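You operate a simulated robot arm through the tools that you are given. There is no shell and no other tool. Be economical: measure what you need, move in short steps, check, and stop when the job is done.

Carry out the task below with a simulated robot arm. There is one attempt and no reset: what you move stays moved.

JOB
Paste the white patch, blue bar to 57, lay the FIRM piece on and roll it down.
Fine: on the JOIN plate, the piece's end at the blue bar; brush and hand roller with green band go back. Set down upright: teal brush with green band, hand roller with green band. A coat counts when it lies all over at full strength: go over it till it gets no stronger. What is to be rubbed or washed off counts as gone when no trace of it is left.

It is judged by the outcome, as a careful person would: the job done as asked, and still so three seconds after it is handed in. It fails if anything else is knocked over, pushed out of place, dropped, spilled or broken.

ROBOT AND FRAMES
A 6-joint arm with a two-finger parallel gripper on a trunk, on a base that drives. Base frame: it is fixed to the floor where the robot stands at the start and does not move with it; the origin is under the middle of the robot, x ahead of it, y to its left, z up; the surface under the hand at the start is at about z = 800. Readings come in mm, degrees, newtons and seconds.
Its first joint turns from -166.0 to 166.0 degrees. Places, roughly: blue bar on grey rail [600, 500, 800]; hand roller with green band (5x9x12 cm) [600, 100, 800]; middle of white patch of join plate [600, 400, 800]; teal brush with green band (8x4x6 cm) [500, 100, 800]; white patch of join plate [600, 400, 800]. Payload 3.91 kg.
The TCP is the grasp point between the finger pads, 30 mm short of the fingertips. In the tool frame z runs along the fingers and y along their closing line. Largest opening 110 mm; finger width 20, thickness 10; the body of the gripper, 48 by 112 mm, starts 55 mm behind the TCP.
Orientation is that of the tool frame in the base frame, as [roll, pitch, yaw] about the fixed x, y, z axes, in that order (R = Rz(yaw) Ry(pitch) Rx(roll)). With the fingers straight down and closing along the base's y, the tool's x points along the base's -x, its y along +y and its z along -z.

CONTROLS
- The arm moves only by the tool jog_arm. Its arguments are lists of equal length, an entry for each row: "linear": the shift along the tool's x, y, z in mm, a list of three; "delta_rot": the turn, a rotation vector about the tool's x, y, z in degrees, a list of three; "gripper": the gripper command, from -1 (fully open) to 1 (shut), values between in proportion. In form: {"linear": [[tx, ty, tz], ...], "delta_rot": [[rx, ry, rz], ...], "gripper": [gripper, ...]}. A call has 1 to 20 rows; each row shifts and turns the commanded pose from where the row before left it, along the tool's axes as they then stand. Rows are played at 5 a second. More than 50 mm and 8.6 degrees between two rows, or a gripper value outside its range, and nothing of the call is played. Where a pose cannot be reached the arm comes as near as it can. A force on the tool above 50 N (or 10 N above the force at the start of the call, whichever is more), or a blocked arm, ends the call early, and 0.2 s more pass. The fingers move at their own pace (about 108 mm/s each) and stop on an object; they squeeze with about 34 N. The grip force told is the motor's: it shows also when the fingers shut on nothing. Time passes only in rows, and 0.2 s behind the last, so rows that do not move let the fingers close. The reply holds the time, the measured pose of the TCP, the force on the tool along the base axes, the opening and the grip force, in the units named above and with some noise, with the torque about the TCP (base axes, N m) and any sound that the robot's microphone picked up.
- Cameras (640 x 400 px; columns grow to the right, rows downward): "scene" is now at [512.3, 433.9, 1299.6]; the picture's right is [-0.00, -0.17, -0.99], its down [-0.91, -0.41, 0.07] and it looks along [-0.42, 0.90, -0.15] (base axes); focal length 214 px, centre (320, 200). "wrist" rides on the gripper at [72, 17, -103] in the tool frame; the picture's right is [-0.23, 0.97, 0.00], its down [-0.76, -0.18, -0.62] and it looks along [-0.61, -0.14, 0.78] (tool axes); focal length 222 px, centre (320, 200). There is no depth. A picture from a camera that has moved, and an enlarged one, comes with that camera's place and axes in the base frame and with its lens.
- capture(camera): a new picture of that camera. The clock stands still meanwhile.
- steer(legs): drives the robot by 1 to 6 legs, each [ahead, left, turn to the left] in mm, mm and degrees, along the robot's own axes; the way and the turn of a leg run together, so that a leg with both is an arc; at most 1500 mm and 180 degrees a leg. The arm and the cameras ride along, it lands a little off, and it stops where it bumps. It gives what a move gives.
- turn_head(pan, tilt): turns the head with the scene camera to pan (to the left, within 80 degrees either way) and tilt (down, from -29 to 69), counted from straight ahead of the robot. It gives what a move gives.
- zoom(camera, box): a new picture of the part [left, top, right, bottom] of that camera's present view, enlarged. The clock stands still meanwhile.
- finish_job(): hands the job in; it is judged then, once.

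Work in short steps. Places have to be worked out from the pictures, the camera data and where the tool is seen: move nearer, look again, correct. Check each grasp and each placing, and mend what went wrong. You have 120 turns and 78 pictures in all, those below and enlarged ones among them. Open the gripper and draw the arm clear of the work before you hand the job in, unless the task says otherwise; then end with one line.

The tools are called after "Call:" as name(argument=value, ...) on one line, values as JSON. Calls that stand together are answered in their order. jog_arm: Moves the arm, as the interface text tells. Its arguments: {"type":"object","properties":{"linear":{"type":"array","items":{"type":"array","items":{"type":"number"}}},"delta_rot":{"type":"array","items":{"type":"array","items":{"type":"number"}}},"gripper":{"type":"array","items":{"type":"number"}}},"required":["linear","delta_rot","gripper"]} The other tools are called the same way: steer (legs) drives the base; turn_head (pan, tilt) turns the head that bears the scene camera; capture (camera) takes a picture; zoom (camera, box) takes an enlarged picture of a part of a camera's view; finish_job () hands the job in.

At the start:

```text
time_s: 0.0
eef_pos: [443.0, 343.3, 1185.5]
tool_rot: [179.9, 0.0, 180.0]
wrist_force: [-0.4, 0.2, 0.7]
ft_torque: [0.02, -0.01, 0.03]
width: 109.9
finger_force: 0.1
robot x, y, heading: [1.3, -3.3, -0.1]
head pan, tilt: [80.2, 24.7]
```

scene: 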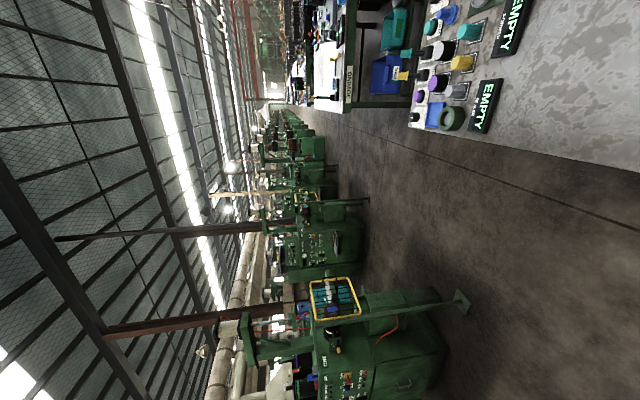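
wrist: 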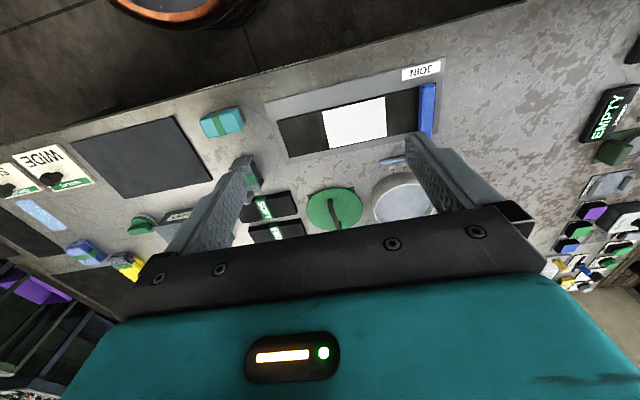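

The wrist view shows the JOIN plate, the blue bar and other tools; the scene camera looks off the bench. I turn the head to look at the bench.

Call:
turn_head(pan=0, tilt=65)

Call:
capture(camera="scene")

Call:
zoom(camera="wrist", box=[0, 50, 320, 290])

Call:
zoom(camera="wrist", box=[240, 40, 480, 240])

```text
time_s: 1.5
eef_pos: [441.9, 343.4, 1186.0]
tool_rot: [-180.0, 0.0, -179.9]
wrist_force: [0.0, -0.8, 0.1]
ft_torque: [-0.01, -0.01, 0.01]
width: 109.9
finger_force: 0.0
robot x, y, heading: [0.9, 0.6, -0.2]
head pan, tilt: [0.0, 65.0]
```

```text
75 pictures are left
camera scene: at [456.1, 343.1, 1254.5], right [0.0, -1.0, 0.0], down [-0.42, 0.0, 0.91], along [-0.91, 0.0, -0.42], focal length 214 px, centre (320, 200)
```

scene: 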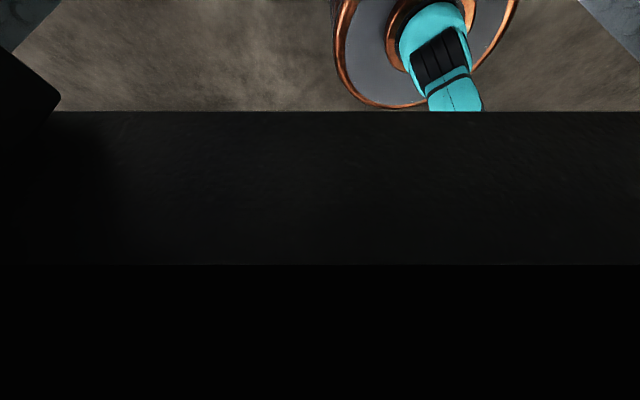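

```text
1.67 times, centred on (160, 170) of wrist
camera zoom: at [370.3, 360.3, 1288.7], right [0.23, 0.97, 0.0], down [0.76, -0.18, 0.62], along [0.61, -0.14, -0.78], focal length 370 px, centre (587, 250)
```

zoom: 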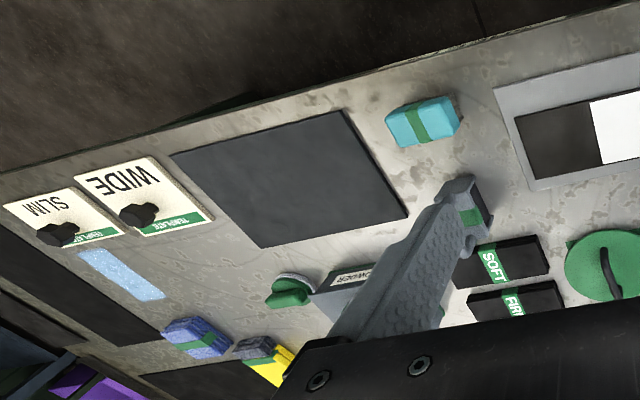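

```text
2.00 times, centred on (360, 140) of wrist
camera zoom: at [370.3, 360.3, 1288.7], right [0.23, 0.97, 0.0], down [0.76, -0.18, 0.62], along [0.61, -0.14, -0.78], focal length 444 px, centre (240, 320)
```

zoom: 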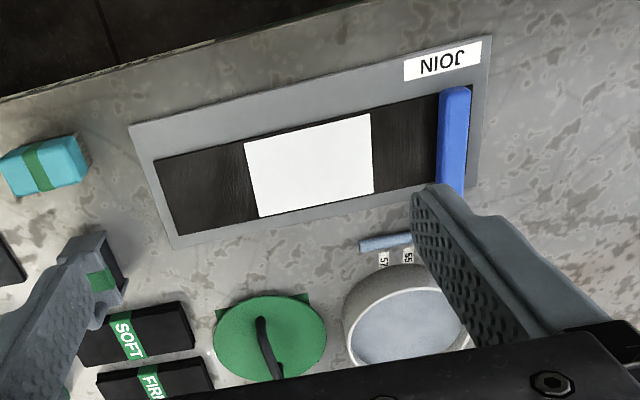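

The "head" actually rides on the hand (tilt 0 looks along the tool). I tilt the other way to look at the bench.

Call:
turn_head(pan=0, tilt=-25)

Call:
capture(camera="scene")

```text
time_s: 3.2
eef_pos: [441.3, 342.6, 1185.4]
tool_rot: [180.0, 0.0, -180.0]
wrist_force: [-0.7, 1.0, 0.2]
ft_torque: [0.0, -0.03, -0.01]
width: 109.7
finger_force: 0.1
robot x, y, heading: [-1.2, 1.1, -0.1]
head pan, tilt: [0.0, -25.0]
```

```text
72 pictures are left
camera scene: at [587.8, 343.1, 1244.2], right [0.0, -1.0, 0.0], down [-0.91, 0.0, -0.42], along [0.42, 0.0, -0.91], focal length 214 px, centre (320, 200)
```

scene: 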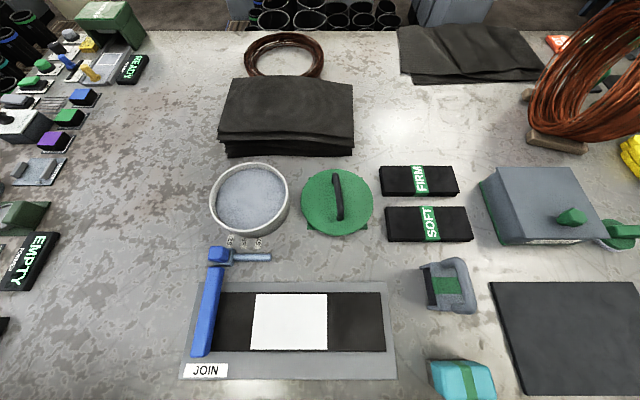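

Good view. I enlarge the scale/bar, the pot, and the right-hand tools.

Call:
zoom(camera="scene", box=[180, 150, 300, 270])

Call:
zoom(camera="scene", box=[370, 150, 640, 400])

Call:
zoom(camera="scene", box=[170, 150, 400, 390])

```text
3.33 times, centred on (240, 210) of scene
camera zoom: at [587.8, 343.1, 1244.2], right [0.0, -1.0, 0.0], down [-0.91, 0.0, -0.42], along [0.42, 0.0, -0.91], focal length 715 px, centre (587, 167)
```

zoom: 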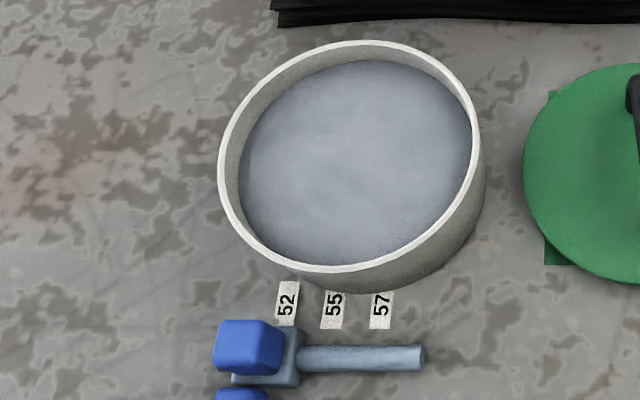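

```text
1.60 times, centred on (505, 275) of scene
camera zoom: at [587.8, 343.1, 1244.2], right [0.0, -1.0, 0.0], down [-0.91, 0.0, -0.42], along [0.42, 0.0, -0.91], focal length 343 px, centre (24, 80)
```

zoom: 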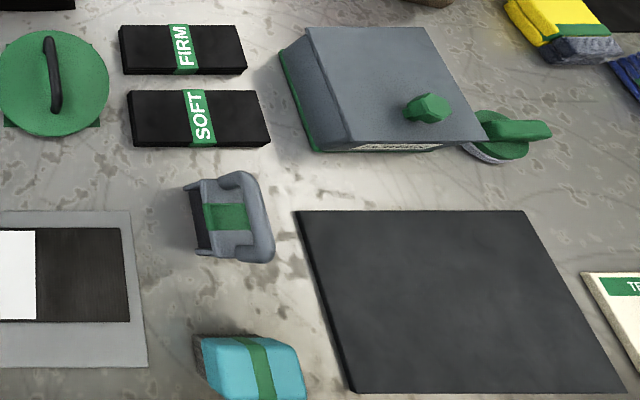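

```text
1.67 times, centred on (285, 270) of scene
camera zoom: at [587.8, 343.1, 1244.2], right [0.0, -1.0, 0.0], down [-0.91, 0.0, -0.42], along [0.42, 0.0, -0.91], focal length 358 px, centre (378, 83)
```

zoom: 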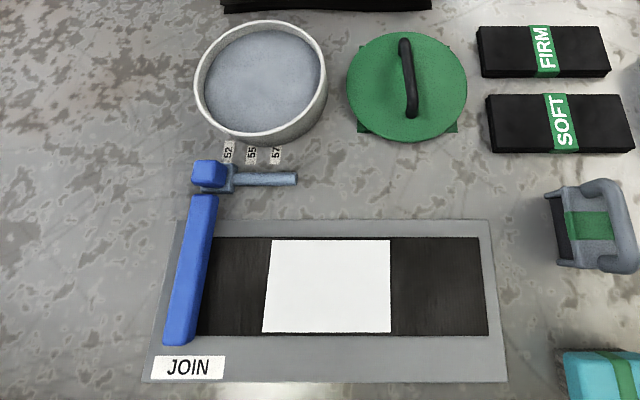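

Layout as I read it: slider knob at y≈529 (mark 52), mark 57 at y≈472, patch x 518–606 / y 332–464, brush ≈(488,122), roller ≈(609,120), FIRM ≈(830,117), paste bowl ≈(774,487). I move above the brush and turn the gripper to close along x.

Call:
jog_arm(linear=[[-8, -36.5, 25], [-8, -36.5, 25], [-8, -36.5, 25], [-8, -36.5, 25], [-8, -36.5, 25], [-8, -36.5, 25], [0, 0, 0], [0, 0, 0], [0, 0, 0], [0, 0, 0], [0, 0, 0], [0, 0, 0], [0, 0, 0], [0, 0, 0], [0, 0, 0], [0, 0, 0], [0, 0, 0]], delta_rot=[[0, 0, 0], [0, 0, 0], [0, 0, 0], [0, 0, 0], [0, 0, 0], [0, 0, 0], [0, 0, 8.2], [0, 0, 8.2], [0, 0, 8.2], [0, 0, 8.2], [0, 0, 8.2], [0, 0, 8.2], [0, 0, 8.2], [0, 0, 8.2], [0, 0, 8.2], [0, 0, 8.2], [0, 0, 8.0]], gripper=[-1, -1, -1, -1, -1, -1, -1, -1, -1, -1, -1, -1, -1, -1, -1, -1, -1])

Call:
capture(camera="wrist")

Call:
capture(camera="scene")

```text
time_s: 6.8
eef_pos: [489.3, 123.7, 1035.1]
tool_rot: [-180.0, 0.0, 89.9]
wrist_force: [-0.2, -0.8, -0.5]
ft_torque: [-0.02, 0.01, -0.05]
width: 109.9
finger_force: 0.1
robot x, y, heading: [-0.7, -0.9, -0.0]
head pan, tilt: [0.0, -25.0]
```

```text
68 pictures are left
camera wrist: at [507.3, 197.0, 1138.2], right [0.97, -0.23, 0.0], down [-0.18, -0.76, 0.62], along [-0.14, -0.61, -0.78], focal length 222 px, centre (320, 200)
```

wrist: 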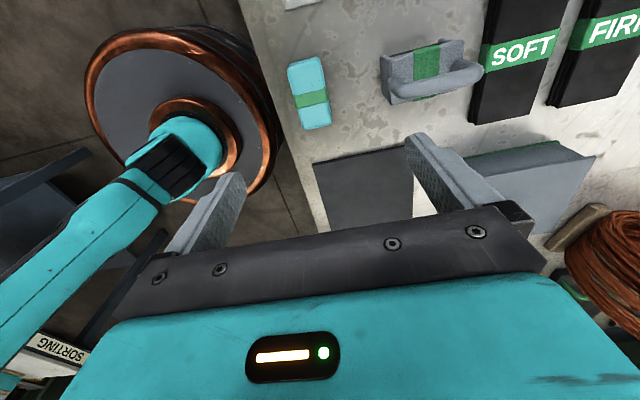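

```text
67 pictures are left
camera scene: at [489.3, -21.4, 1093.8], right [-1.0, 0.0, 0.0], down [0.0, 0.91, -0.42], along [0.0, -0.42, -0.91], focal length 214 px, centre (320, 200)
```

scene: 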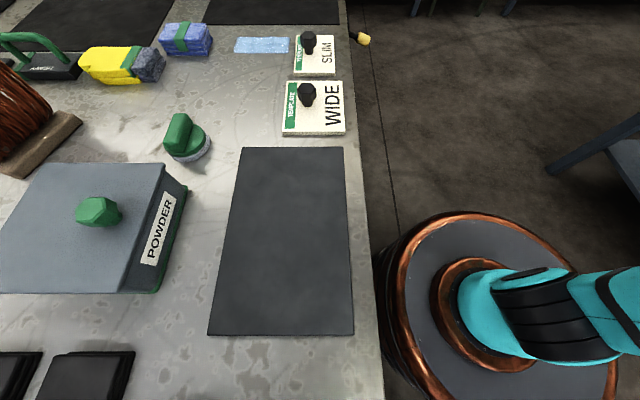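

The brush appears at ≈(482,134). I lower over it and look again.

Call:
jog_arm(linear=[[10, -7, 45], [0, 0, 45], [0, 0, 15]], delta_rot=[[0, 0, 0], [0, 0, 0], [0, 0, 0]], gripper=[-1, -1, -1])

Call:
capture(camera="wrist")

```text
time_s: 7.6
eef_pos: [482.4, 134.1, 928.8]
tool_rot: [-179.9, 0.0, 90.0]
wrist_force: [0.6, -0.4, 0.8]
ft_torque: [-0.02, -0.01, -0.01]
width: 109.9
finger_force: 0.0
robot x, y, heading: [-0.3, 2.8, -0.2]
head pan, tilt: [0.0, -25.0]
```

```text
66 pictures are left
camera wrist: at [500.2, 206.5, 1032.3], right [0.97, -0.23, 0.0], down [-0.18, -0.76, 0.62], along [-0.14, -0.61, -0.78], focal length 222 px, centre (320, 200)
```

wrist: 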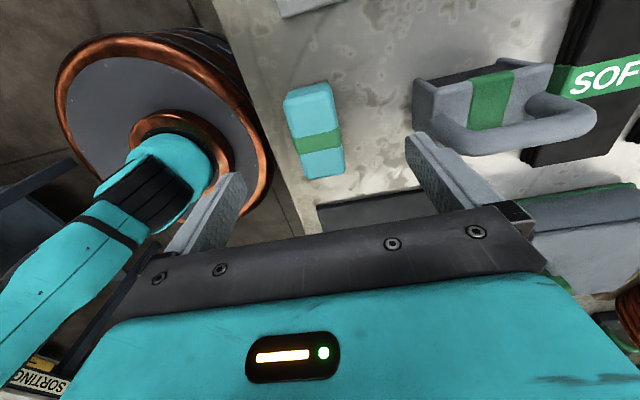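

Brush centre ≈(482,133). I part-close, lower to z≈850 and grip.

Call:
jog_arm(linear=[[-1, 0, 40], [0, 0, 38], [0, 0, 0], [0, 0, 0], [0, 0, 0]], delta_rot=[[0, 0, 0], [0, 0, 0], [0, 0, 0], [0, 0, 0], [0, 0, 0]], gripper=[-0.3, -0.3, 1, 1, 1])

Call:
capture(camera="wrist")

```text
time_s: 8.8
eef_pos: [482.5, 132.3, 854.2]
tool_rot: [-179.9, 0.1, 90.0]
wrist_force: [0.9, 0.8, 0.6]
ft_torque: [0.03, -0.02, 0.01]
width: 39.5
finger_force: 34.1
robot x, y, heading: [-0.1, 0.0, -0.1]
head pan, tilt: [0.0, -25.0]
```

```text
65 pictures are left
camera wrist: at [499.9, 204.8, 956.4], right [0.97, -0.23, 0.0], down [-0.18, -0.76, 0.62], along [-0.14, -0.61, -0.78], focal length 222 px, centre (320, 200)
```

wrist: 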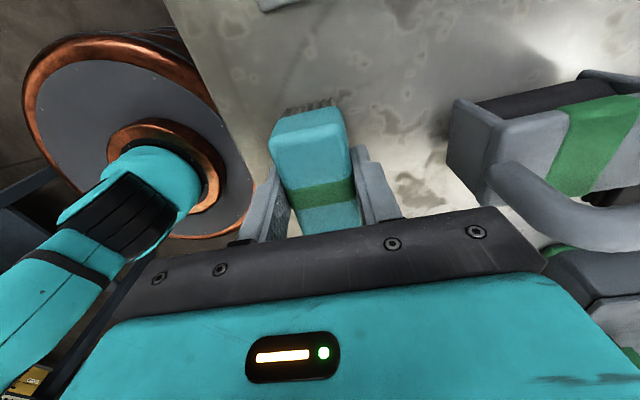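

Gripped (39.5 mm). Lift and carry over the paste bowl at ≈(783,488).

Call:
jog_arm(linear=[[0, 0, -20], [0, 0, -45], [0, 0, -45], [0, 0, -40], [35.6, 30, 0], [35.6, 30, 0], [35.6, 30, 0], [35.6, 30, 0], [35.6, 30, 0], [35.6, 30, 0], [35.6, 30, 0], [35.6, 30, 0], [35.6, 30, 0], [35.6, 30, 0], [0, 0, 35]], delta_rot=[[0, 0, 0], [0, 0, 0], [0, 0, 0], [0, 0, 0], [0, 0, 0], [0, 0, 0], [0, 0, 0], [0, 0, 0], [0, 0, 0], [0, 0, 0], [0, 0, 0], [0, 0, 0], [0, 0, 0], [0, 0, 0], [0, 0, 0]], gripper=[1, 1, 1, 1, 1, 1, 1, 1, 1, 1, 1, 1, 1, 1, 1])

Call:
capture(camera="wrist")

```text
time_s: 12.0
eef_pos: [784.1, 488.9, 969.3]
tool_rot: [179.9, 0.0, 90.0]
wrist_force: [0.5, 0.0, -1.2]
ft_torque: [0.02, 0.0, -0.01]
width: 39.7
finger_force: 33.4
robot x, y, heading: [1.7, -1.9, -0.0]
head pan, tilt: [0.0, -25.0]
```

```text
64 pictures are left
camera wrist: at [801.5, 562.1, 1072.1], right [0.97, -0.23, 0.0], down [-0.18, -0.76, 0.62], along [-0.14, -0.61, -0.78], focal length 222 px, centre (320, 200)
```

wrist: 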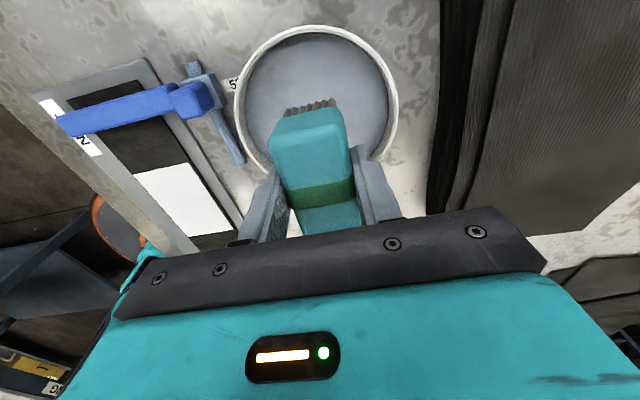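

Bowl centre ≈(785,484). I lower the brush into the paste gently.

Call:
jog_arm(linear=[[-4, 1, 30], [0, 0, 30], [0, 0, 15], [0, 0, 10]], delta_rot=[[0, 0, 0], [0, 0, 0], [0, 0, 0], [0, 0, 0]], gripper=[1, 1, 1, 1])

Call:
capture(camera="wrist")

```text
time_s: 13.0
eef_pos: [783.9, 484.9, 885.2]
tool_rot: [179.9, -0.1, 90.0]
wrist_force: [0.5, 0.4, 26.8]
ft_torque: [-0.03, 0.02, -0.02]
width: 39.8
finger_force: 34.2
robot x, y, heading: [0.9, -0.2, -0.0]
head pan, tilt: [0.0, -25.0]
```

```text
63 pictures are left
camera wrist: at [801.1, 557.5, 988.5], right [0.97, -0.23, 0.0], down [-0.18, -0.76, 0.62], along [-0.14, -0.61, -0.78], focal length 222 px, centre (320, 200)
```

wrist: 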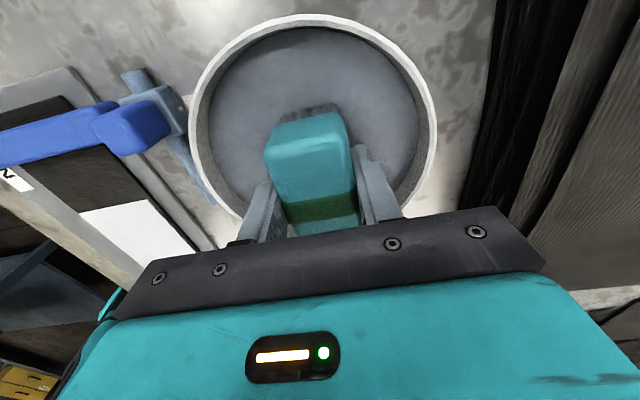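

Contact with paste (27 N). I lift and carry over the patch and check its place relative to the brush.

Call:
jog_arm(linear=[[0, 0, -10], [0, 0, -35], [0, 0, -30], [-14.6, -38, 0], [-14.6, -38, 0], [-14.6, -38, 0], [-14.6, -38, 0], [-14.6, -38, 0], [-15, -37, 0], [0, 0, 20], [0, 0, 10]], delta_rot=[[0, 0, 0], [0, 0, 0], [0, 0, 0], [0, 0, 0], [0, 0, 0], [0, 0, 0], [0, 0, 0], [0, 0, 0], [0, 0, 0], [0, 0, 0], [0, 0, 0]], gripper=[1, 1, 1, 1, 1, 1, 1, 1, 1, 1, 1])

Call:
capture(camera="wrist")

```text
time_s: 15.4
eef_pos: [556.8, 398.1, 928.6]
tool_rot: [180.0, 0.0, 90.0]
wrist_force: [-0.1, 0.7, -0.9]
ft_torque: [0.0, 0.02, 0.02]
width: 39.5
finger_force: 34.2
robot x, y, heading: [2.4, 2.1, -0.2]
head pan, tilt: [0.0, -25.0]
```

```text
62 pictures are left
camera wrist: at [574.7, 471.4, 1030.9], right [0.97, -0.23, 0.0], down [-0.18, -0.76, 0.62], along [-0.14, -0.61, -0.78], focal length 222 px, centre (320, 200)
```

wrist: 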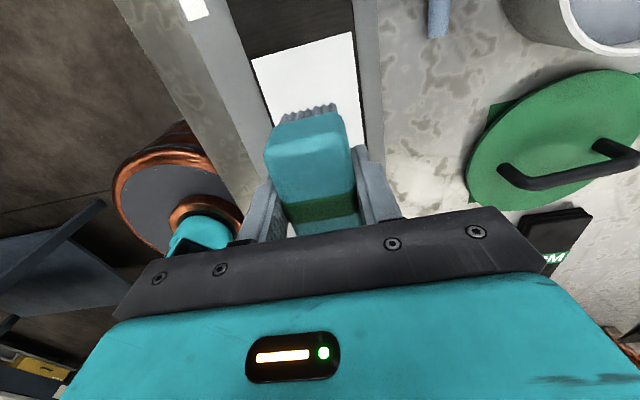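

Patch edges: x 512–600, y ≈331–461. I go to the first stroke line and lower to find contact.

Call:
jog_arm(linear=[[-29, -25, 0], [0, 0, 35], [0, 0, 25], [0, 0, 6], [0, 0, 4]], delta_rot=[[0, 0, 0], [0, 0, 0], [0, 0, 0], [0, 0, 0], [0, 0, 0]], gripper=[1, 1, 1, 1, 1])

```text
time_s: 16.6
eef_pos: [533.0, 367.8, 858.5]
tool_rot: [180.0, 0.0, 90.0]
wrist_force: [-0.2, -0.2, -1.0]
ft_torque: [0.03, -0.03, -0.02]
width: 39.5
finger_force: 34.5
robot x, y, heading: [0.8, 1.4, -0.0]
head pan, tilt: [0.0, -25.0]
```

Call:
jog_arm(linear=[[0, 0, 2], [0, 0, 2], [0, 0, 0]], delta_rot=[[0, 0, 0], [0, 0, 0], [0, 0, 0]], gripper=[1, 1, 1])

```text
time_s: 17.4
eef_pos: [532.0, 367.2, 854.7]
tool_rot: [-180.0, -0.1, 89.9]
wrist_force: [0.2, -0.1, -1.0]
ft_torque: [0.01, -0.01, 0.0]
width: 39.5
finger_force: 34.2
robot x, y, heading: [2.6, -2.4, -0.0]
head pan, tilt: [0.0, -25.0]
```

No force yet; the brush may have shifted up slightly in the grip. Continue down in 2 mm steps.

Call:
jog_arm(linear=[[0, 0, 2], [0, 0, 2], [0, 0, 0]], delta_rot=[[0, 0, 0], [0, 0, 0], [0, 0, 0]], gripper=[1, 1, 1])

Call:
capture(camera="wrist")

```text
time_s: 18.2
eef_pos: [532.0, 368.2, 851.0]
tool_rot: [-180.0, -0.1, 89.9]
wrist_force: [5.7, 3.2, 25.6]
ft_torque: [0.1, -0.07, -0.02]
width: 39.8
finger_force: 34.1
robot x, y, heading: [0.3, 0.2, -0.2]
head pan, tilt: [0.0, -25.0]
```

```text
61 pictures are left
camera wrist: at [549.6, 440.6, 954.5], right [0.97, -0.23, 0.0], down [-0.18, -0.76, 0.62], along [-0.14, -0.61, -0.78], focal length 222 px, centre (320, 200)
```

wrist: 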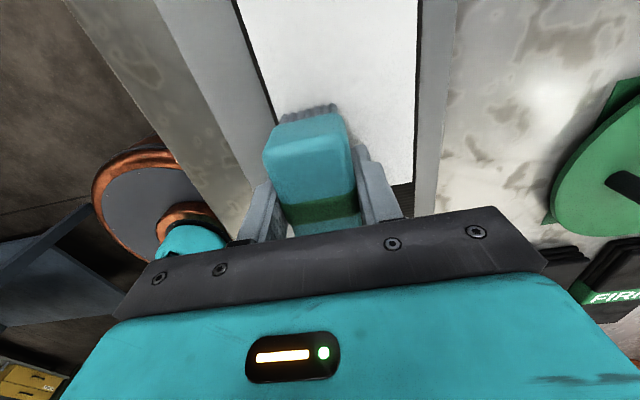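

Contact at z≈851 with 26 N. I stroke along y there and back.

Call:
jog_arm(linear=[[11, 0, -0.5], [11, 0, 0], [11, 0, 0], [11, 0, 0], [11, 0, 0], [0, 0, 0], [-11, 0, 0], [-11, 0, 0], [-11, 0, 0], [-11, 0, 0], [-11, 0, 0]], delta_rot=[[0, 0, 0], [0, 0, 0], [0, 0, 0], [0, 0, 0], [0, 0, 0], [0, 0, 0], [0, 0, 0], [0, 0, 0], [0, 0, 0], [0, 0, 0], [0, 0, 0]], gripper=[1, 1, 1, 1, 1, 1, 1, 1, 1, 1, 1])

Call:
capture(camera="wrist")

```text
time_s: 20.6
eef_pos: [533.1, 366.6, 851.3]
tool_rot: [-180.0, 0.0, 90.0]
wrist_force: [0.8, 0.3, 2.1]
ft_torque: [-0.08, 0.03, 0.02]
width: 39.5
finger_force: 33.7
robot x, y, heading: [1.1, -0.1, -0.1]
head pan, tilt: [0.0, -25.0]
```

```text
60 pictures are left
camera wrist: at [550.0, 440.3, 953.6], right [0.97, -0.23, 0.0], down [-0.18, -0.76, 0.62], along [-0.14, -0.61, -0.78], focal length 222 px, centre (320, 200)
```

wrist: 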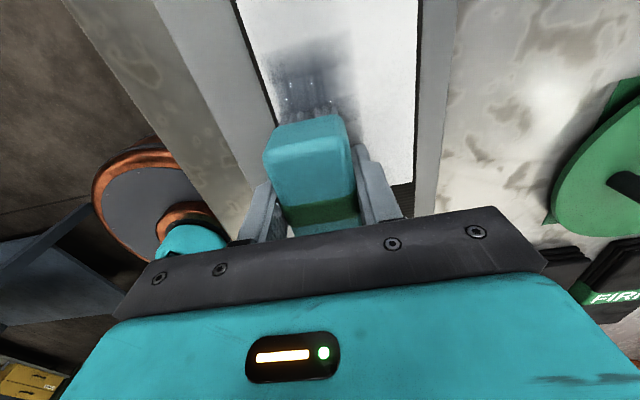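

A grey coat is appearing with soft edges. Pressure fell off, so I press 1 mm deeper and stroke again further toward +y.

Call:
jog_arm(linear=[[0, 0, 1.2], [14, 0, 0], [14, 0, 0], [14, 0, 0], [14, 0, 0], [4, 0, 0], [0, 0, 0]], delta_rot=[[0, 0, 0], [0, 0, 0], [0, 0, 0], [0, 0, 0], [0, 0, 0], [0, 0, 0], [0, 0, 0]], gripper=[1, 1, 1, 1, 1, 1, 1])

Call:
jog_arm(linear=[[-14, 0, 0], [-14, 0, 0], [-14, 0, 0], [-14, 0, 0], [-4, 0, 0], [0, 0, 0]], delta_rot=[[0, 0, 0], [0, 0, 0], [0, 0, 0], [0, 0, 0], [0, 0, 0], [0, 0, 0]], gripper=[1, 1, 1, 1, 1, 1])

Call:
capture(camera="wrist")

```text
time_s: 22.2
eef_pos: [531.1, 428.2, 848.8]
tool_rot: [-179.9, 0.0, 90.0]
wrist_force: [-2.2, -17.6, 23.0]
ft_torque: [-0.41, 0.14, 0.02]
width: 39.7
finger_force: 33.9
robot x, y, heading: [-0.3, 2.6, 0.2]
head pan, tilt: [0.0, -25.0]
```

```text
time_s: 23.6
eef_pos: [532.0, 369.4, 849.2]
tool_rot: [-179.9, 0.0, 90.0]
wrist_force: [-2.0, 20.7, 31.7]
ft_torque: [0.45, 0.04, 0.04]
width: 39.6
finger_force: 34.0
robot x, y, heading: [1.7, 0.9, 0.1]
head pan, tilt: [0.0, -25.0]
```

```text
59 pictures are left
camera wrist: at [547.7, 441.6, 952.1], right [0.97, -0.23, 0.0], down [-0.18, -0.76, 0.62], along [-0.14, -0.61, -0.78], focal length 222 px, centre (320, 200)
```

wrist: 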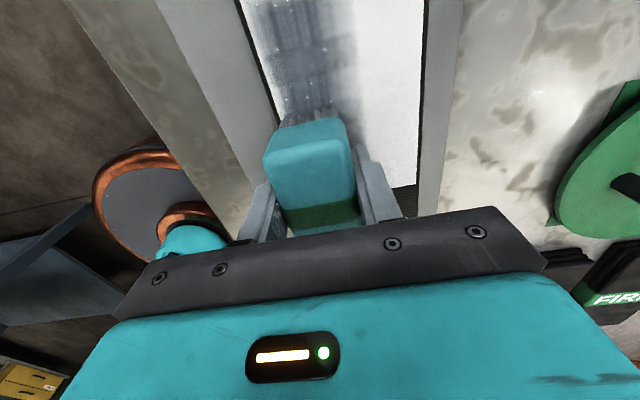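

The coat now reaches the +y edge. Next the middle line (x≈556), there and back.

Call:
jog_arm(linear=[[0, 0, -3], [0, 24, 0], [0, 0, 3], [14, 0, 0], [14, 0, 0], [14, 0, 0], [12, 0, 0], [0, 0, 0], [-14, 0, 0], [-14, 0, 0], [-14, 0, 0], [-14, 0, 0], [0, 0, 0]], delta_rot=[[0, 0, 0], [0, 0, 0], [0, 0, 0], [0, 0, 0], [0, 0, 0], [0, 0, 0], [0, 0, 0], [0, 0, 0], [0, 0, 0], [0, 0, 0], [0, 0, 0], [0, 0, 0], [0, 0, 0]], gripper=[1, 1, 1, 1, 1, 1, 1, 1, 1, 1, 1, 1, 1])

Call:
jog_arm(linear=[[0, 0, -3], [0, 24, 0], [0, 0, 3], [14, 0, 0], [14, 0, 0], [14, 0, 0], [12, 0, 0], [0, 0, 0], [-14, 0, 0], [-14, 0, 0], [-14, 0, 0], [-14, 0, 0], [0, 0, 0]], delta_rot=[[0, 0, 0], [0, 0, 0], [0, 0, 0], [0, 0, 0], [0, 0, 0], [0, 0, 0], [0, 0, 0], [0, 0, 0], [0, 0, 0], [0, 0, 0], [0, 0, 0], [0, 0, 0], [0, 0, 0]], gripper=[1, 1, 1, 1, 1, 1, 1, 1, 1, 1, 1, 1, 1])

Call:
capture(camera="wrist")

```text
time_s: 26.4
eef_pos: [555.7, 366.7, 850.0]
tool_rot: [-180.0, 0.0, 90.0]
wrist_force: [-3.1, 13.2, 22.9]
ft_torque: [0.3, -0.16, 0.06]
width: 39.5
finger_force: 34.1
robot x, y, heading: [-2.2, -2.5, 0.0]
head pan, tilt: [0.0, -25.0]
```

```text
time_s: 29.2
eef_pos: [579.3, 362.9, 849.4]
tool_rot: [-180.0, 0.1, 90.0]
wrist_force: [-0.8, 0.5, -0.2]
ft_torque: [-0.02, 0.01, 0.0]
width: 39.4
finger_force: 34.0
robot x, y, heading: [-1.1, 0.4, 0.3]
head pan, tilt: [0.0, -25.0]
```

```text
58 pictures are left
camera wrist: at [597.4, 436.2, 952.6], right [0.97, -0.23, 0.0], down [-0.18, -0.76, 0.62], along [-0.14, -0.61, -0.78], focal length 222 px, centre (320, 200)
```

wrist: 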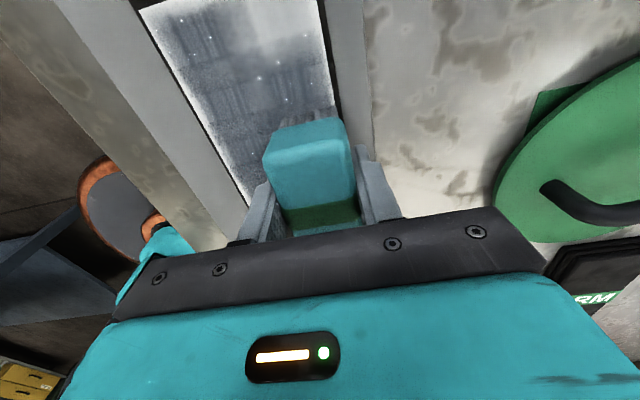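

The coat covers most; pressure lost at the end. I reload in the bowl, and view the patch from there.

Call:
jog_arm(linear=[[0, 0, -35], [0, 0, -45], [0, 0, -30], [20, 34, 0], [20, 34, 0], [20, 34, 0], [20, 34, 0], [20, 34, 0], [22, 35, 0], [0, 0, 20]], delta_rot=[[0, 0, 0], [0, 0, 0], [0, 0, 0], [0, 0, 0], [0, 0, 0], [0, 0, 0], [0, 0, 0], [0, 0, 0], [0, 0, 0], [0, 0, 0]], gripper=[1, 1, 1, 1, 1, 1, 1, 1, 1, 1])

Call:
zoom(camera="wrist", box=[40, 40, 280, 260])

Call:
capture(camera="scene")

```text
time_s: 31.4
eef_pos: [787.9, 485.9, 937.5]
tool_rot: [-180.0, 0.1, 90.0]
wrist_force: [-0.3, 0.0, -1.2]
ft_torque: [0.0, -0.04, -0.01]
width: 39.5
finger_force: 33.3
robot x, y, heading: [-1.8, -0.6, -0.2]
head pan, tilt: [0.0, -25.0]
```

```text
1.82 times, centred on (160, 150) of wrist
camera zoom: at [804.3, 558.5, 1040.7], right [0.97, -0.23, 0.0], down [-0.18, -0.76, 0.62], along [-0.14, -0.61, -0.78], focal length 404 px, centre (611, 291)
```

zoom: 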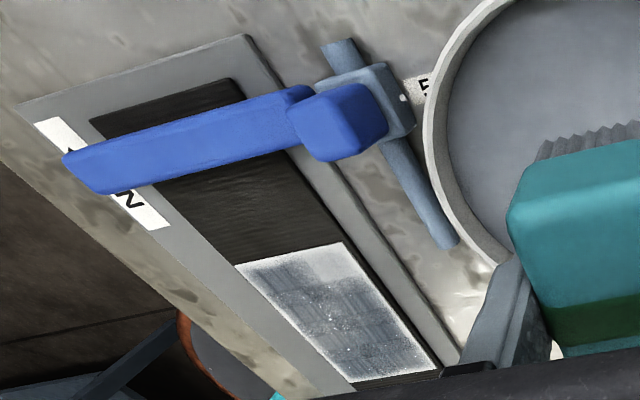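

```text
56 pictures are left
camera scene: at [786.8, 340.0, 996.3], right [-1.0, 0.0, 0.0], down [0.0, 0.91, -0.42], along [0.0, -0.42, -0.91], focal length 214 px, centre (320, 200)
```

scene: 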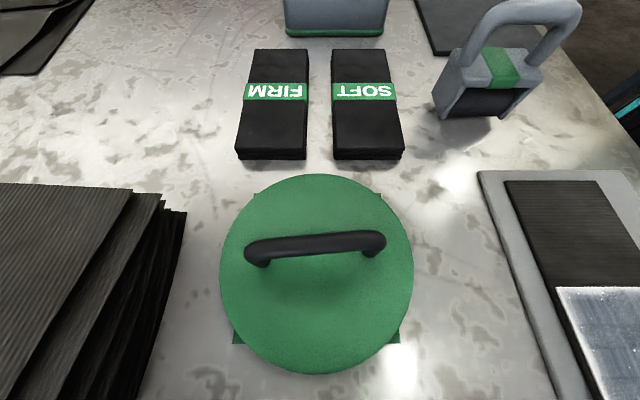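

The coat is weaker at the edges. I dip again.

Call:
jog_arm(linear=[[-2, -3, 30], [0, 0, 15], [0, 0, 7], [0, 0, 3], [0, 0, 2], [0, 0, 0]], delta_rot=[[0, 0, 0], [0, 0, 0], [0, 0, 0], [0, 0, 0], [0, 0, 0], [0, 0, 0]], gripper=[1, 1, 1, 1, 1, 1])

```text
time_s: 32.8
eef_pos: [782.9, 484.3, 881.4]
tool_rot: [180.0, 0.0, 90.0]
wrist_force: [-0.1, -0.6, -1.0]
ft_torque: [0.0, 0.03, 0.02]
width: 39.5
finger_force: 34.1
robot x, y, heading: [-0.5, -2.5, 0.2]
head pan, tilt: [0.0, -25.0]
```

Call:
jog_arm(linear=[[0, 0, 1], [0, 0, 1], [0, 0, 1], [0, 0, 1], [0, 0, 0]], delta_rot=[[0, 0, 0], [0, 0, 0], [0, 0, 0], [0, 0, 0], [0, 0, 0]], gripper=[1, 1, 1, 1, 1])

```text
time_s: 34.0
eef_pos: [782.2, 484.5, 881.6]
tool_rot: [179.9, -0.1, 90.0]
wrist_force: [11.9, 10.8, 45.6]
ft_torque: [-0.39, -0.4, 0.2]
width: 39.7
finger_force: 33.8
robot x, y, heading: [-1.0, -0.9, -0.1]
head pan, tilt: [0.0, -25.0]
```

Loaded. Back to the patch, this time starting at the +y / low-x side.

Call:
jog_arm(linear=[[0, 0, -10], [0, 0, -35], [0, 0, -30], [-10, -42, 0], [-10, -42, 0], [-10, -42, 0], [-10, -42, 0], [-10, -42, 0], [-10, -41, 0], [0, 0, 45], [0, 0, 40], [0, 0, 10], [0, 0, 4]], delta_rot=[[0, 0, 0], [0, 0, 0], [0, 0, 0], [0, 0, 0], [0, 0, 0], [0, 0, 0], [0, 0, 0], [0, 0, 0], [0, 0, 0], [0, 0, 0], [0, 0, 0], [0, 0, 0], [0, 0, 0]], gripper=[1, 1, 1, 1, 1, 1, 1, 1, 1, 1, 1, 1, 1])

```text
time_s: 36.8
eef_pos: [530.7, 423.4, 855.3]
tool_rot: [180.0, 0.1, 90.1]
wrist_force: [0.2, 0.9, -0.8]
ft_torque: [0.0, 0.0, 0.0]
width: 39.4
finger_force: 34.0
robot x, y, heading: [-4.9, 0.7, 0.2]
head pan, tilt: [0.0, -25.0]
```

Lower to contact.

Call:
jog_arm(linear=[[0, 0, 3], [0, 0, 2], [0, 0, 1], [0, 0, 1], [0, 0, 0]], delta_rot=[[0, 0, 0], [0, 0, 0], [0, 0, 0], [0, 0, 0], [0, 0, 0]], gripper=[1, 1, 1, 1, 1])

Call:
capture(camera="wrist")

```text
time_s: 38.0
eef_pos: [531.1, 422.9, 848.5]
tool_rot: [180.0, -0.2, 90.1]
wrist_force: [2.3, -0.8, 30.2]
ft_torque: [-0.45, -0.43, 0.01]
width: 39.5
finger_force: 34.0
robot x, y, heading: [2.1, -1.0, -0.1]
head pan, tilt: [0.0, -25.0]
```

```text
55 pictures are left
camera wrist: at [548.1, 496.2, 952.1], right [0.97, -0.23, 0.0], down [-0.18, -0.76, 0.62], along [-0.14, -0.61, -0.78], focal length 222 px, centre (320, 200)
```

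wrist: 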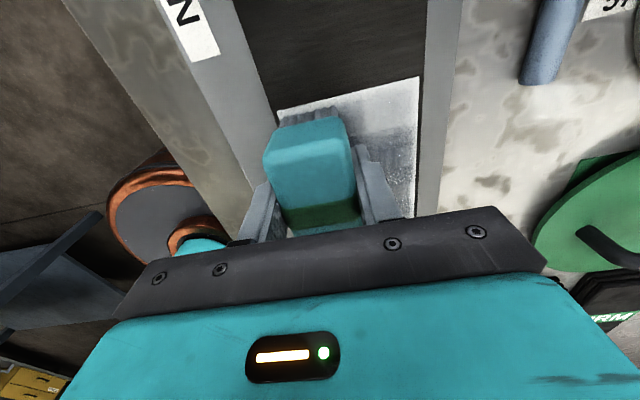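

I shift to y≈431, x≈528 and sweep along x to cover the +y half including its edges, then back.

Call:
jog_arm(linear=[[8, -3, 0], [0, 14, 0.3], [0, 14, 0], [0, 14, 0], [0, 14, 0], [0, 0, 0.3], [0, -14, 0], [0, -14, 0], [0, -14, 0], [0, -14, 0], [0, 0, 0]], delta_rot=[[0, 0, 0], [0, 0, 0], [0, 0, 0], [0, 0, 0], [0, 0, 0], [0, 0, 0], [0, 0, 0], [0, 0, 0], [0, 0, 0], [0, 0, 0], [0, 0, 0]], gripper=[1, 1, 1, 1, 1, 1, 1, 1, 1, 1, 1])

Call:
capture(camera="wrist")

```text
time_s: 39.2
eef_pos: [582.0, 432.3, 849.3]
tool_rot: [179.9, -0.1, 90.0]
wrist_force: [-3.0, -0.5, 11.9]
ft_torque: [-0.04, -0.09, -0.05]
width: 39.7
finger_force: 33.9
robot x, y, heading: [1.0, 4.4, -0.1]
head pan, tilt: [0.0, -25.0]
stopped in row 6: the force on the tool passed its limit at 51 N (the readings are from after the stop); the commanded pose is now the measured one
```

```text
54 pictures are left
camera wrist: at [599.2, 505.4, 952.1], right [0.97, -0.23, 0.0], down [-0.18, -0.76, 0.62], along [-0.14, -0.61, -0.78], focal length 222 px, centre (320, 200)
```

wrist: 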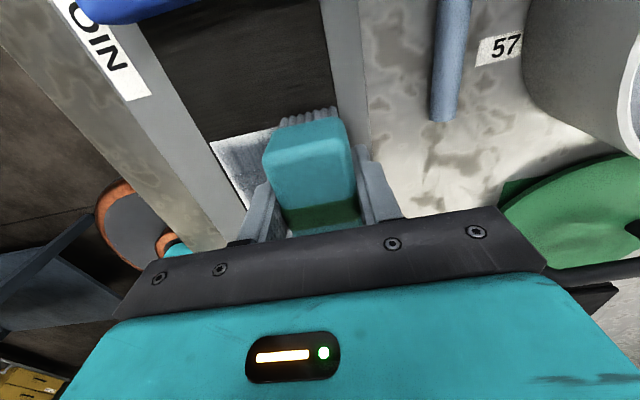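

Force limit tripped just past; now 12 N. I sweep back along x at this height.

Call:
jog_arm(linear=[[0, -11, 0], [0, -11, 0], [0, -11, 0], [0, -11, 0], [0, -11, 0], [0, 0, 0], [0, 11, 0], [0, 11, 0], [0, 11, 0], [0, 11, 0], [0, 11, 0], [0, 0, 0], [0, -11, 0], [0, -11, 0], [0, -11, 0], [0, -11, 0], [0, -11, 0]], delta_rot=[[0, 0, 0], [0, 0, 0], [0, 0, 0], [0, 0, 0], [0, 0, 0], [0, 0, 0], [0, 0, 0], [0, 0, 0], [0, 0, 0], [0, 0, 0], [0, 0, 0], [0, 0, 0], [0, 0, 0], [0, 0, 0], [0, 0, 0], [0, 0, 0], [0, 0, 0]], gripper=[1, 1, 1, 1, 1, 1, 1, 1, 1, 1, 1, 1, 1, 1, 1, 1, 1])

Call:
capture(camera="wrist")

```text
time_s: 42.9
eef_pos: [526.0, 433.5, 848.9]
tool_rot: [180.0, -0.2, 90.0]
wrist_force: [-0.6, -0.5, -1.5]
ft_torque: [-0.03, -0.01, -0.02]
width: 39.9
finger_force: 33.7
robot x, y, heading: [-3.9, 0.9, 0.2]
head pan, tilt: [0.0, -25.0]
```

```text
53 pictures are left
camera wrist: at [543.6, 505.7, 951.3], right [0.97, -0.23, 0.0], down [-0.18, -0.76, 0.62], along [-0.14, -0.61, -0.78], focal length 222 px, centre (320, 200)
```

wrist: 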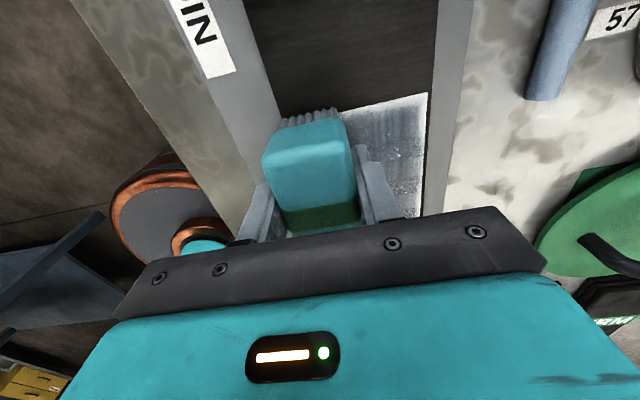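

Coat at the edge is still light; contact faded. I press ~2 mm lower, and sweep with the brush centred nearer the +y edge.

Call:
jog_arm(linear=[[12, -3, 0], [0, 0, 1.5], [0, 0, 1], [0, 0, 0]], delta_rot=[[0, 0, 0], [0, 0, 0], [0, 0, 0], [0, 0, 0]], gripper=[1, 1, 1, 1])

```text
time_s: 43.9
eef_pos: [524.0, 445.0, 846.4]
tool_rot: [179.9, -0.1, 90.0]
wrist_force: [-3.0, 0.8, 26.2]
ft_torque: [0.1, 0.05, -0.01]
width: 39.7
finger_force: 34.0
robot x, y, heading: [2.3, -2.0, 0.0]
head pan, tilt: [0.0, -25.0]
```

26 N. Sweep along x to the far side and back.

Call:
jog_arm(linear=[[0, 11, 0], [0, 11, 0], [0, 11, 0], [0, 11, 0], [0, 11, 0], [0, 9, 0], [0, 0, 0], [0, -11, 0.3], [0, -11, 0], [0, -11, 0], [0, -11, 0], [0, -11, 0], [0, -9, 0], [0, 0, 0]], delta_rot=[[0, 0, 0], [0, 0, 0], [0, 0, 0], [0, 0, 0], [0, 0, 0], [0, 0, 0], [0, 0, 0], [0, 0, 0], [0, 0, 0], [0, 0, 0], [0, 0, 0], [0, 0, 0], [0, 0, 0], [0, 0, 0]], gripper=[1, 1, 1, 1, 1, 1, 1, 1, 1, 1, 1, 1, 1, 1])

Call:
capture(camera="wrist")

```text
time_s: 46.9
eef_pos: [523.8, 443.8, 846.4]
tool_rot: [179.8, -0.2, 90.0]
wrist_force: [8.2, 1.4, 16.0]
ft_torque: [0.18, -0.25, -0.01]
width: 39.5
finger_force: 34.1
robot x, y, heading: [0.2, 3.0, -0.0]
head pan, tilt: [0.0, -25.0]
```

```text
52 pictures are left
camera wrist: at [540.8, 516.9, 948.7], right [0.97, -0.23, 0.0], down [-0.18, -0.76, 0.62], along [-0.14, -0.61, -0.78], focal length 222 px, centre (320, 200)
```

wrist: 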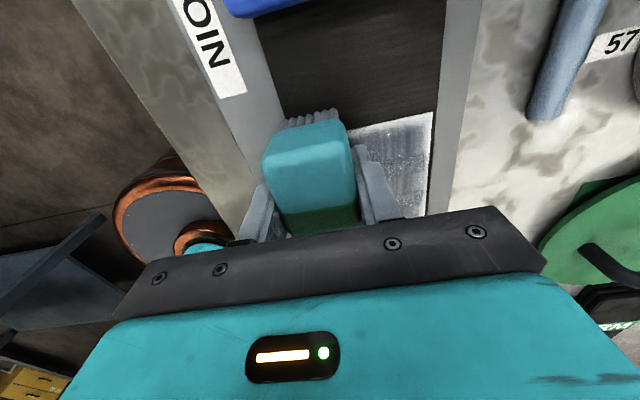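

Now I drag to the −y half and sweep along x there.

Call:
jog_arm(linear=[[-14, 1, 0], [-14, 1, 0], [-14, 1, 0], [-14, 0, 0], [-14, 0, 0], [-14, 0, 0], [-8, 0, 0], [0, 11, 0], [0, 11, 0], [0, 11, 0], [0, 11, 0], [0, 11, 0], [0, 6, 0], [0, 0, 0]], delta_rot=[[0, 0, 0], [0, 0, 0], [0, 0, 0], [0, 0, 0], [0, 0, 0], [0, 0, 0], [0, 0, 0], [0, 0, 0], [0, 0, 0], [0, 0, 0], [0, 0, 0], [0, 0, 0], [0, 0, 0], [0, 0, 0]], gripper=[1, 1, 1, 1, 1, 1, 1, 1, 1, 1, 1, 1, 1, 1])

Call:
jog_arm(linear=[[0, 0, 1], [0, -11, 0], [0, -11, 0], [0, -11, 0], [0, -11, 0], [0, -11, 0], [0, -6, 0], [0, 0, 0]], delta_rot=[[0, 0, 0], [0, 0, 0], [0, 0, 0], [0, 0, 0], [0, 0, 0], [0, 0, 0], [0, 0, 0], [0, 0, 0]], gripper=[1, 1, 1, 1, 1, 1, 1, 1])

Call:
capture(camera="wrist")

```text
time_s: 49.9
eef_pos: [588.5, 353.4, 844.1]
tool_rot: [179.9, -0.1, 90.0]
wrist_force: [-7.4, -1.1, 10.2]
ft_torque: [-0.28, 0.25, -0.14]
width: 39.5
finger_force: 34.2
robot x, y, heading: [-3.6, 0.9, -0.2]
head pan, tilt: [0.0, -25.0]
```

```text
time_s: 51.6
eef_pos: [526.6, 353.0, 844.7]
tool_rot: [-180.0, 0.1, 90.1]
wrist_force: [5.6, -1.5, 7.6]
ft_torque: [-0.1, -0.06, 0.02]
width: 39.9
finger_force: 33.8
robot x, y, heading: [-3.7, 1.7, -0.2]
head pan, tilt: [0.0, -25.0]
```

```text
51 pictures are left
camera wrist: at [543.6, 425.6, 947.3], right [0.97, -0.23, 0.0], down [-0.18, -0.76, 0.62], along [-0.14, -0.61, -0.78], focal length 222 px, centre (320, 200)
```

wrist: 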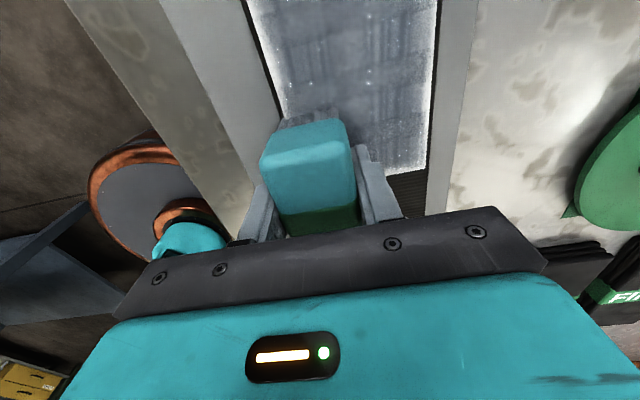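

I go to the bowl to reload again and compare the patch from the same viewpoint.

Call:
jog_arm(linear=[[0, 0, -35], [0, 0, -45], [0, 0, -30], [18, 36, 0], [19, 37, 0], [19, 37, 0], [19, 37, 0], [19, 37, 0], [19, 37, 0], [18, 36, 17]], delta_rot=[[0, 0, 0], [0, 0, 0], [0, 0, 0], [0, 0, 0], [0, 0, 0], [0, 0, 0], [0, 0, 0], [0, 0, 0], [0, 0, 0], [0, 0, 0]], gripper=[1, 1, 1, 1, 1, 1, 1, 1, 1, 1])

Call:
zoom(camera="wrist", box=[100, 110, 240, 230])

```text
time_s: 53.9
eef_pos: [783.2, 482.3, 937.8]
tool_rot: [179.9, -0.1, 90.1]
wrist_force: [-0.7, 0.2, -0.1]
ft_torque: [0.01, -0.08, -0.02]
width: 39.7
finger_force: 34.6
robot x, y, heading: [-2.9, 0.3, 0.2]
head pan, tilt: [0.0, -25.0]
```

```text
3.33 times, centred on (170, 170) of wrist
camera zoom: at [800.4, 554.6, 1041.7], right [0.97, -0.23, 0.0], down [-0.18, -0.76, 0.62], along [-0.14, -0.61, -0.78], focal length 740 px, centre (820, 300)
```

zoom: 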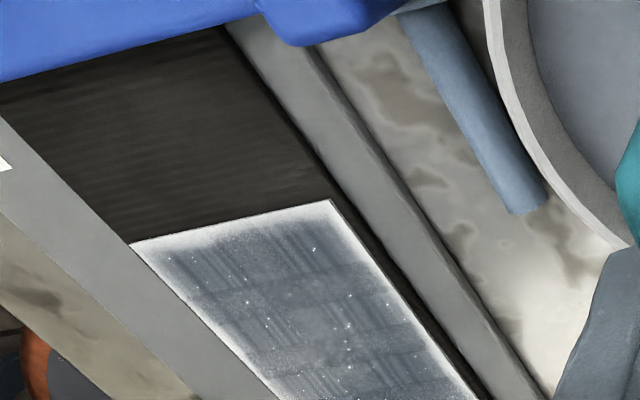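

A fringe at the edges, notably the +y/far corner, is weaker. Dip again and go round the edges with overshoot.

Call:
jog_arm(linear=[[0, 0, 30], [0, 0, 20], [0, 0, 8], [0, 0, 3], [0, 0, 2], [0, 0, 1], [0, 0, 1], [0, 0, 0]], delta_rot=[[0, 0, 0], [0, 0, 0], [0, 0, 0], [0, 0, 0], [0, 0, 0], [0, 0, 0], [0, 0, 0], [0, 0, 0]], gripper=[1, 1, 1, 1, 1, 1, 1, 1])

```text
time_s: 55.6
eef_pos: [783.9, 483.0, 872.7]
tool_rot: [179.9, -0.2, 90.0]
wrist_force: [5.5, 4.6, 29.4]
ft_torque: [0.05, 0.15, -0.03]
width: 39.7
finger_force: 34.2
robot x, y, heading: [0.0, 0.0, -0.2]
head pan, tilt: [0.0, -25.0]
```

Loaded. To the far-x/+y corner of the patch.

Call:
jog_arm(linear=[[0, 0, -10], [0, 0, -35], [0, 0, -30], [-10, -38, 0], [-10, -38, 0], [-10, -38, 0], [-10, -38, 0], [-7, -40, 0], [0, 0, 45], [0, 0, 40], [0, 0, 10], [0, 0, 4], [0, 0, 3]], delta_rot=[[0, 0, 0], [0, 0, 0], [0, 0, 0], [0, 0, 0], [0, 0, 0], [0, 0, 0], [0, 0, 0], [0, 0, 0], [0, 0, 0], [0, 0, 0], [0, 0, 0], [0, 0, 0], [0, 0, 0]], gripper=[1, 1, 1, 1, 1, 1, 1, 1, 1, 1, 1, 1, 1])

```text
time_s: 58.5
eef_pos: [593.7, 436.7, 844.8]
tool_rot: [180.0, -0.1, 90.0]
wrist_force: [-0.3, 0.0, -1.3]
ft_torque: [-0.02, -0.02, 0.01]
width: 39.7
finger_force: 34.1
robot x, y, heading: [0.3, 1.1, -0.1]
head pan, tilt: [0.0, -25.0]
```

Call:
jog_arm(linear=[[0, 0, 1], [0, 0, 1], [0, 0, 1], [0, 0, 0]], delta_rot=[[0, 0, 0], [0, 0, 0], [0, 0, 0], [0, 0, 0]], gripper=[1, 1, 1, 1])

Call:
capture(camera="wrist")

```text
time_s: 59.5
eef_pos: [592.7, 437.3, 841.1]
tool_rot: [-179.9, -0.1, 90.0]
wrist_force: [-0.2, -0.4, 0.8]
ft_torque: [0.05, 0.05, 0.01]
width: 39.7
finger_force: 34.0
robot x, y, heading: [4.1, 3.1, -0.1]
head pan, tilt: [0.0, -25.0]
```

```text
49 pictures are left
camera wrist: at [610.3, 509.3, 944.6], right [0.97, -0.23, 0.0], down [-0.18, -0.76, 0.62], along [-0.14, -0.61, -0.78], focal length 222 px, centre (320, 200)
```

wrist: 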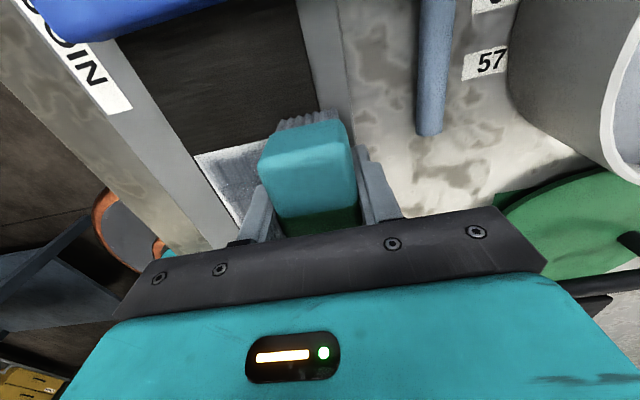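

Near contact. I press and run a perimeter loop: −y along the far edge, then along the −y edge.

Call:
jog_arm(linear=[[0, 0, 1], [0, 0, 0.8], [-13, 0, 0], [-13, 0, 0], [-13, 0, 0], [-13, 0, 0], [-13, 0, 0], [-13, 0, 0], [-10, 0, 0], [0, 0, 0.4], [0, -12, 0], [0, -12, 0], [0, -12, 0], [0, -12, 0], [0, -12, 0], [0, -12, 0], [0, 0, 0]], delta_rot=[[0, 0, 0], [0, 0, 0], [0, 0, 0], [0, 0, 0], [0, 0, 0], [0, 0, 0], [0, 0, 0], [0, 0, 0], [0, 0, 0], [0, 0, 0], [0, 0, 0], [0, 0, 0], [0, 0, 0], [0, 0, 0], [0, 0, 0], [0, 0, 0], [0, 0, 0]], gripper=[1, 1, 1, 1, 1, 1, 1, 1, 1, 1, 1, 1, 1, 1, 1, 1, 1])

Call:
capture(camera="wrist")

```text
time_s: 60.4
eef_pos: [592.6, 423.4, 842.3]
tool_rot: [179.8, -0.4, 90.1]
wrist_force: [-1.7, -4.7, 4.7]
ft_torque: [-0.3, 0.21, 0.02]
width: 39.7
finger_force: 33.8
robot x, y, heading: [-2.3, 0.2, 0.4]
head pan, tilt: [0.0, -25.0]
stopped in row 4: the force on the tool passed its limit at 58 N (the readings are from after the stop); the commanded pose is now the measured one
```

```text
48 pictures are left
camera wrist: at [608.6, 496.7, 945.0], right [0.97, -0.22, 0.0], down [-0.18, -0.77, 0.62], along [-0.14, -0.6, -0.79], focal length 222 px, centre (320, 200)
```

wrist: 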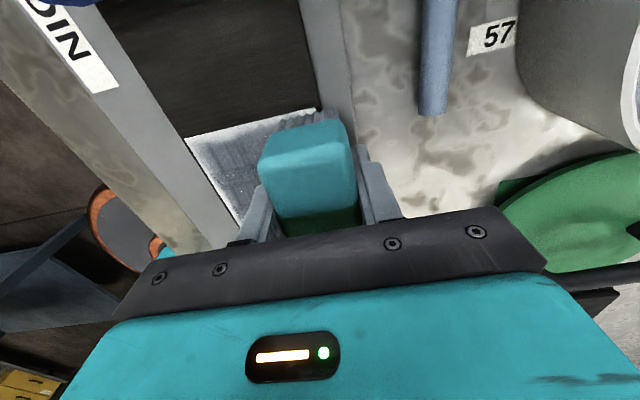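

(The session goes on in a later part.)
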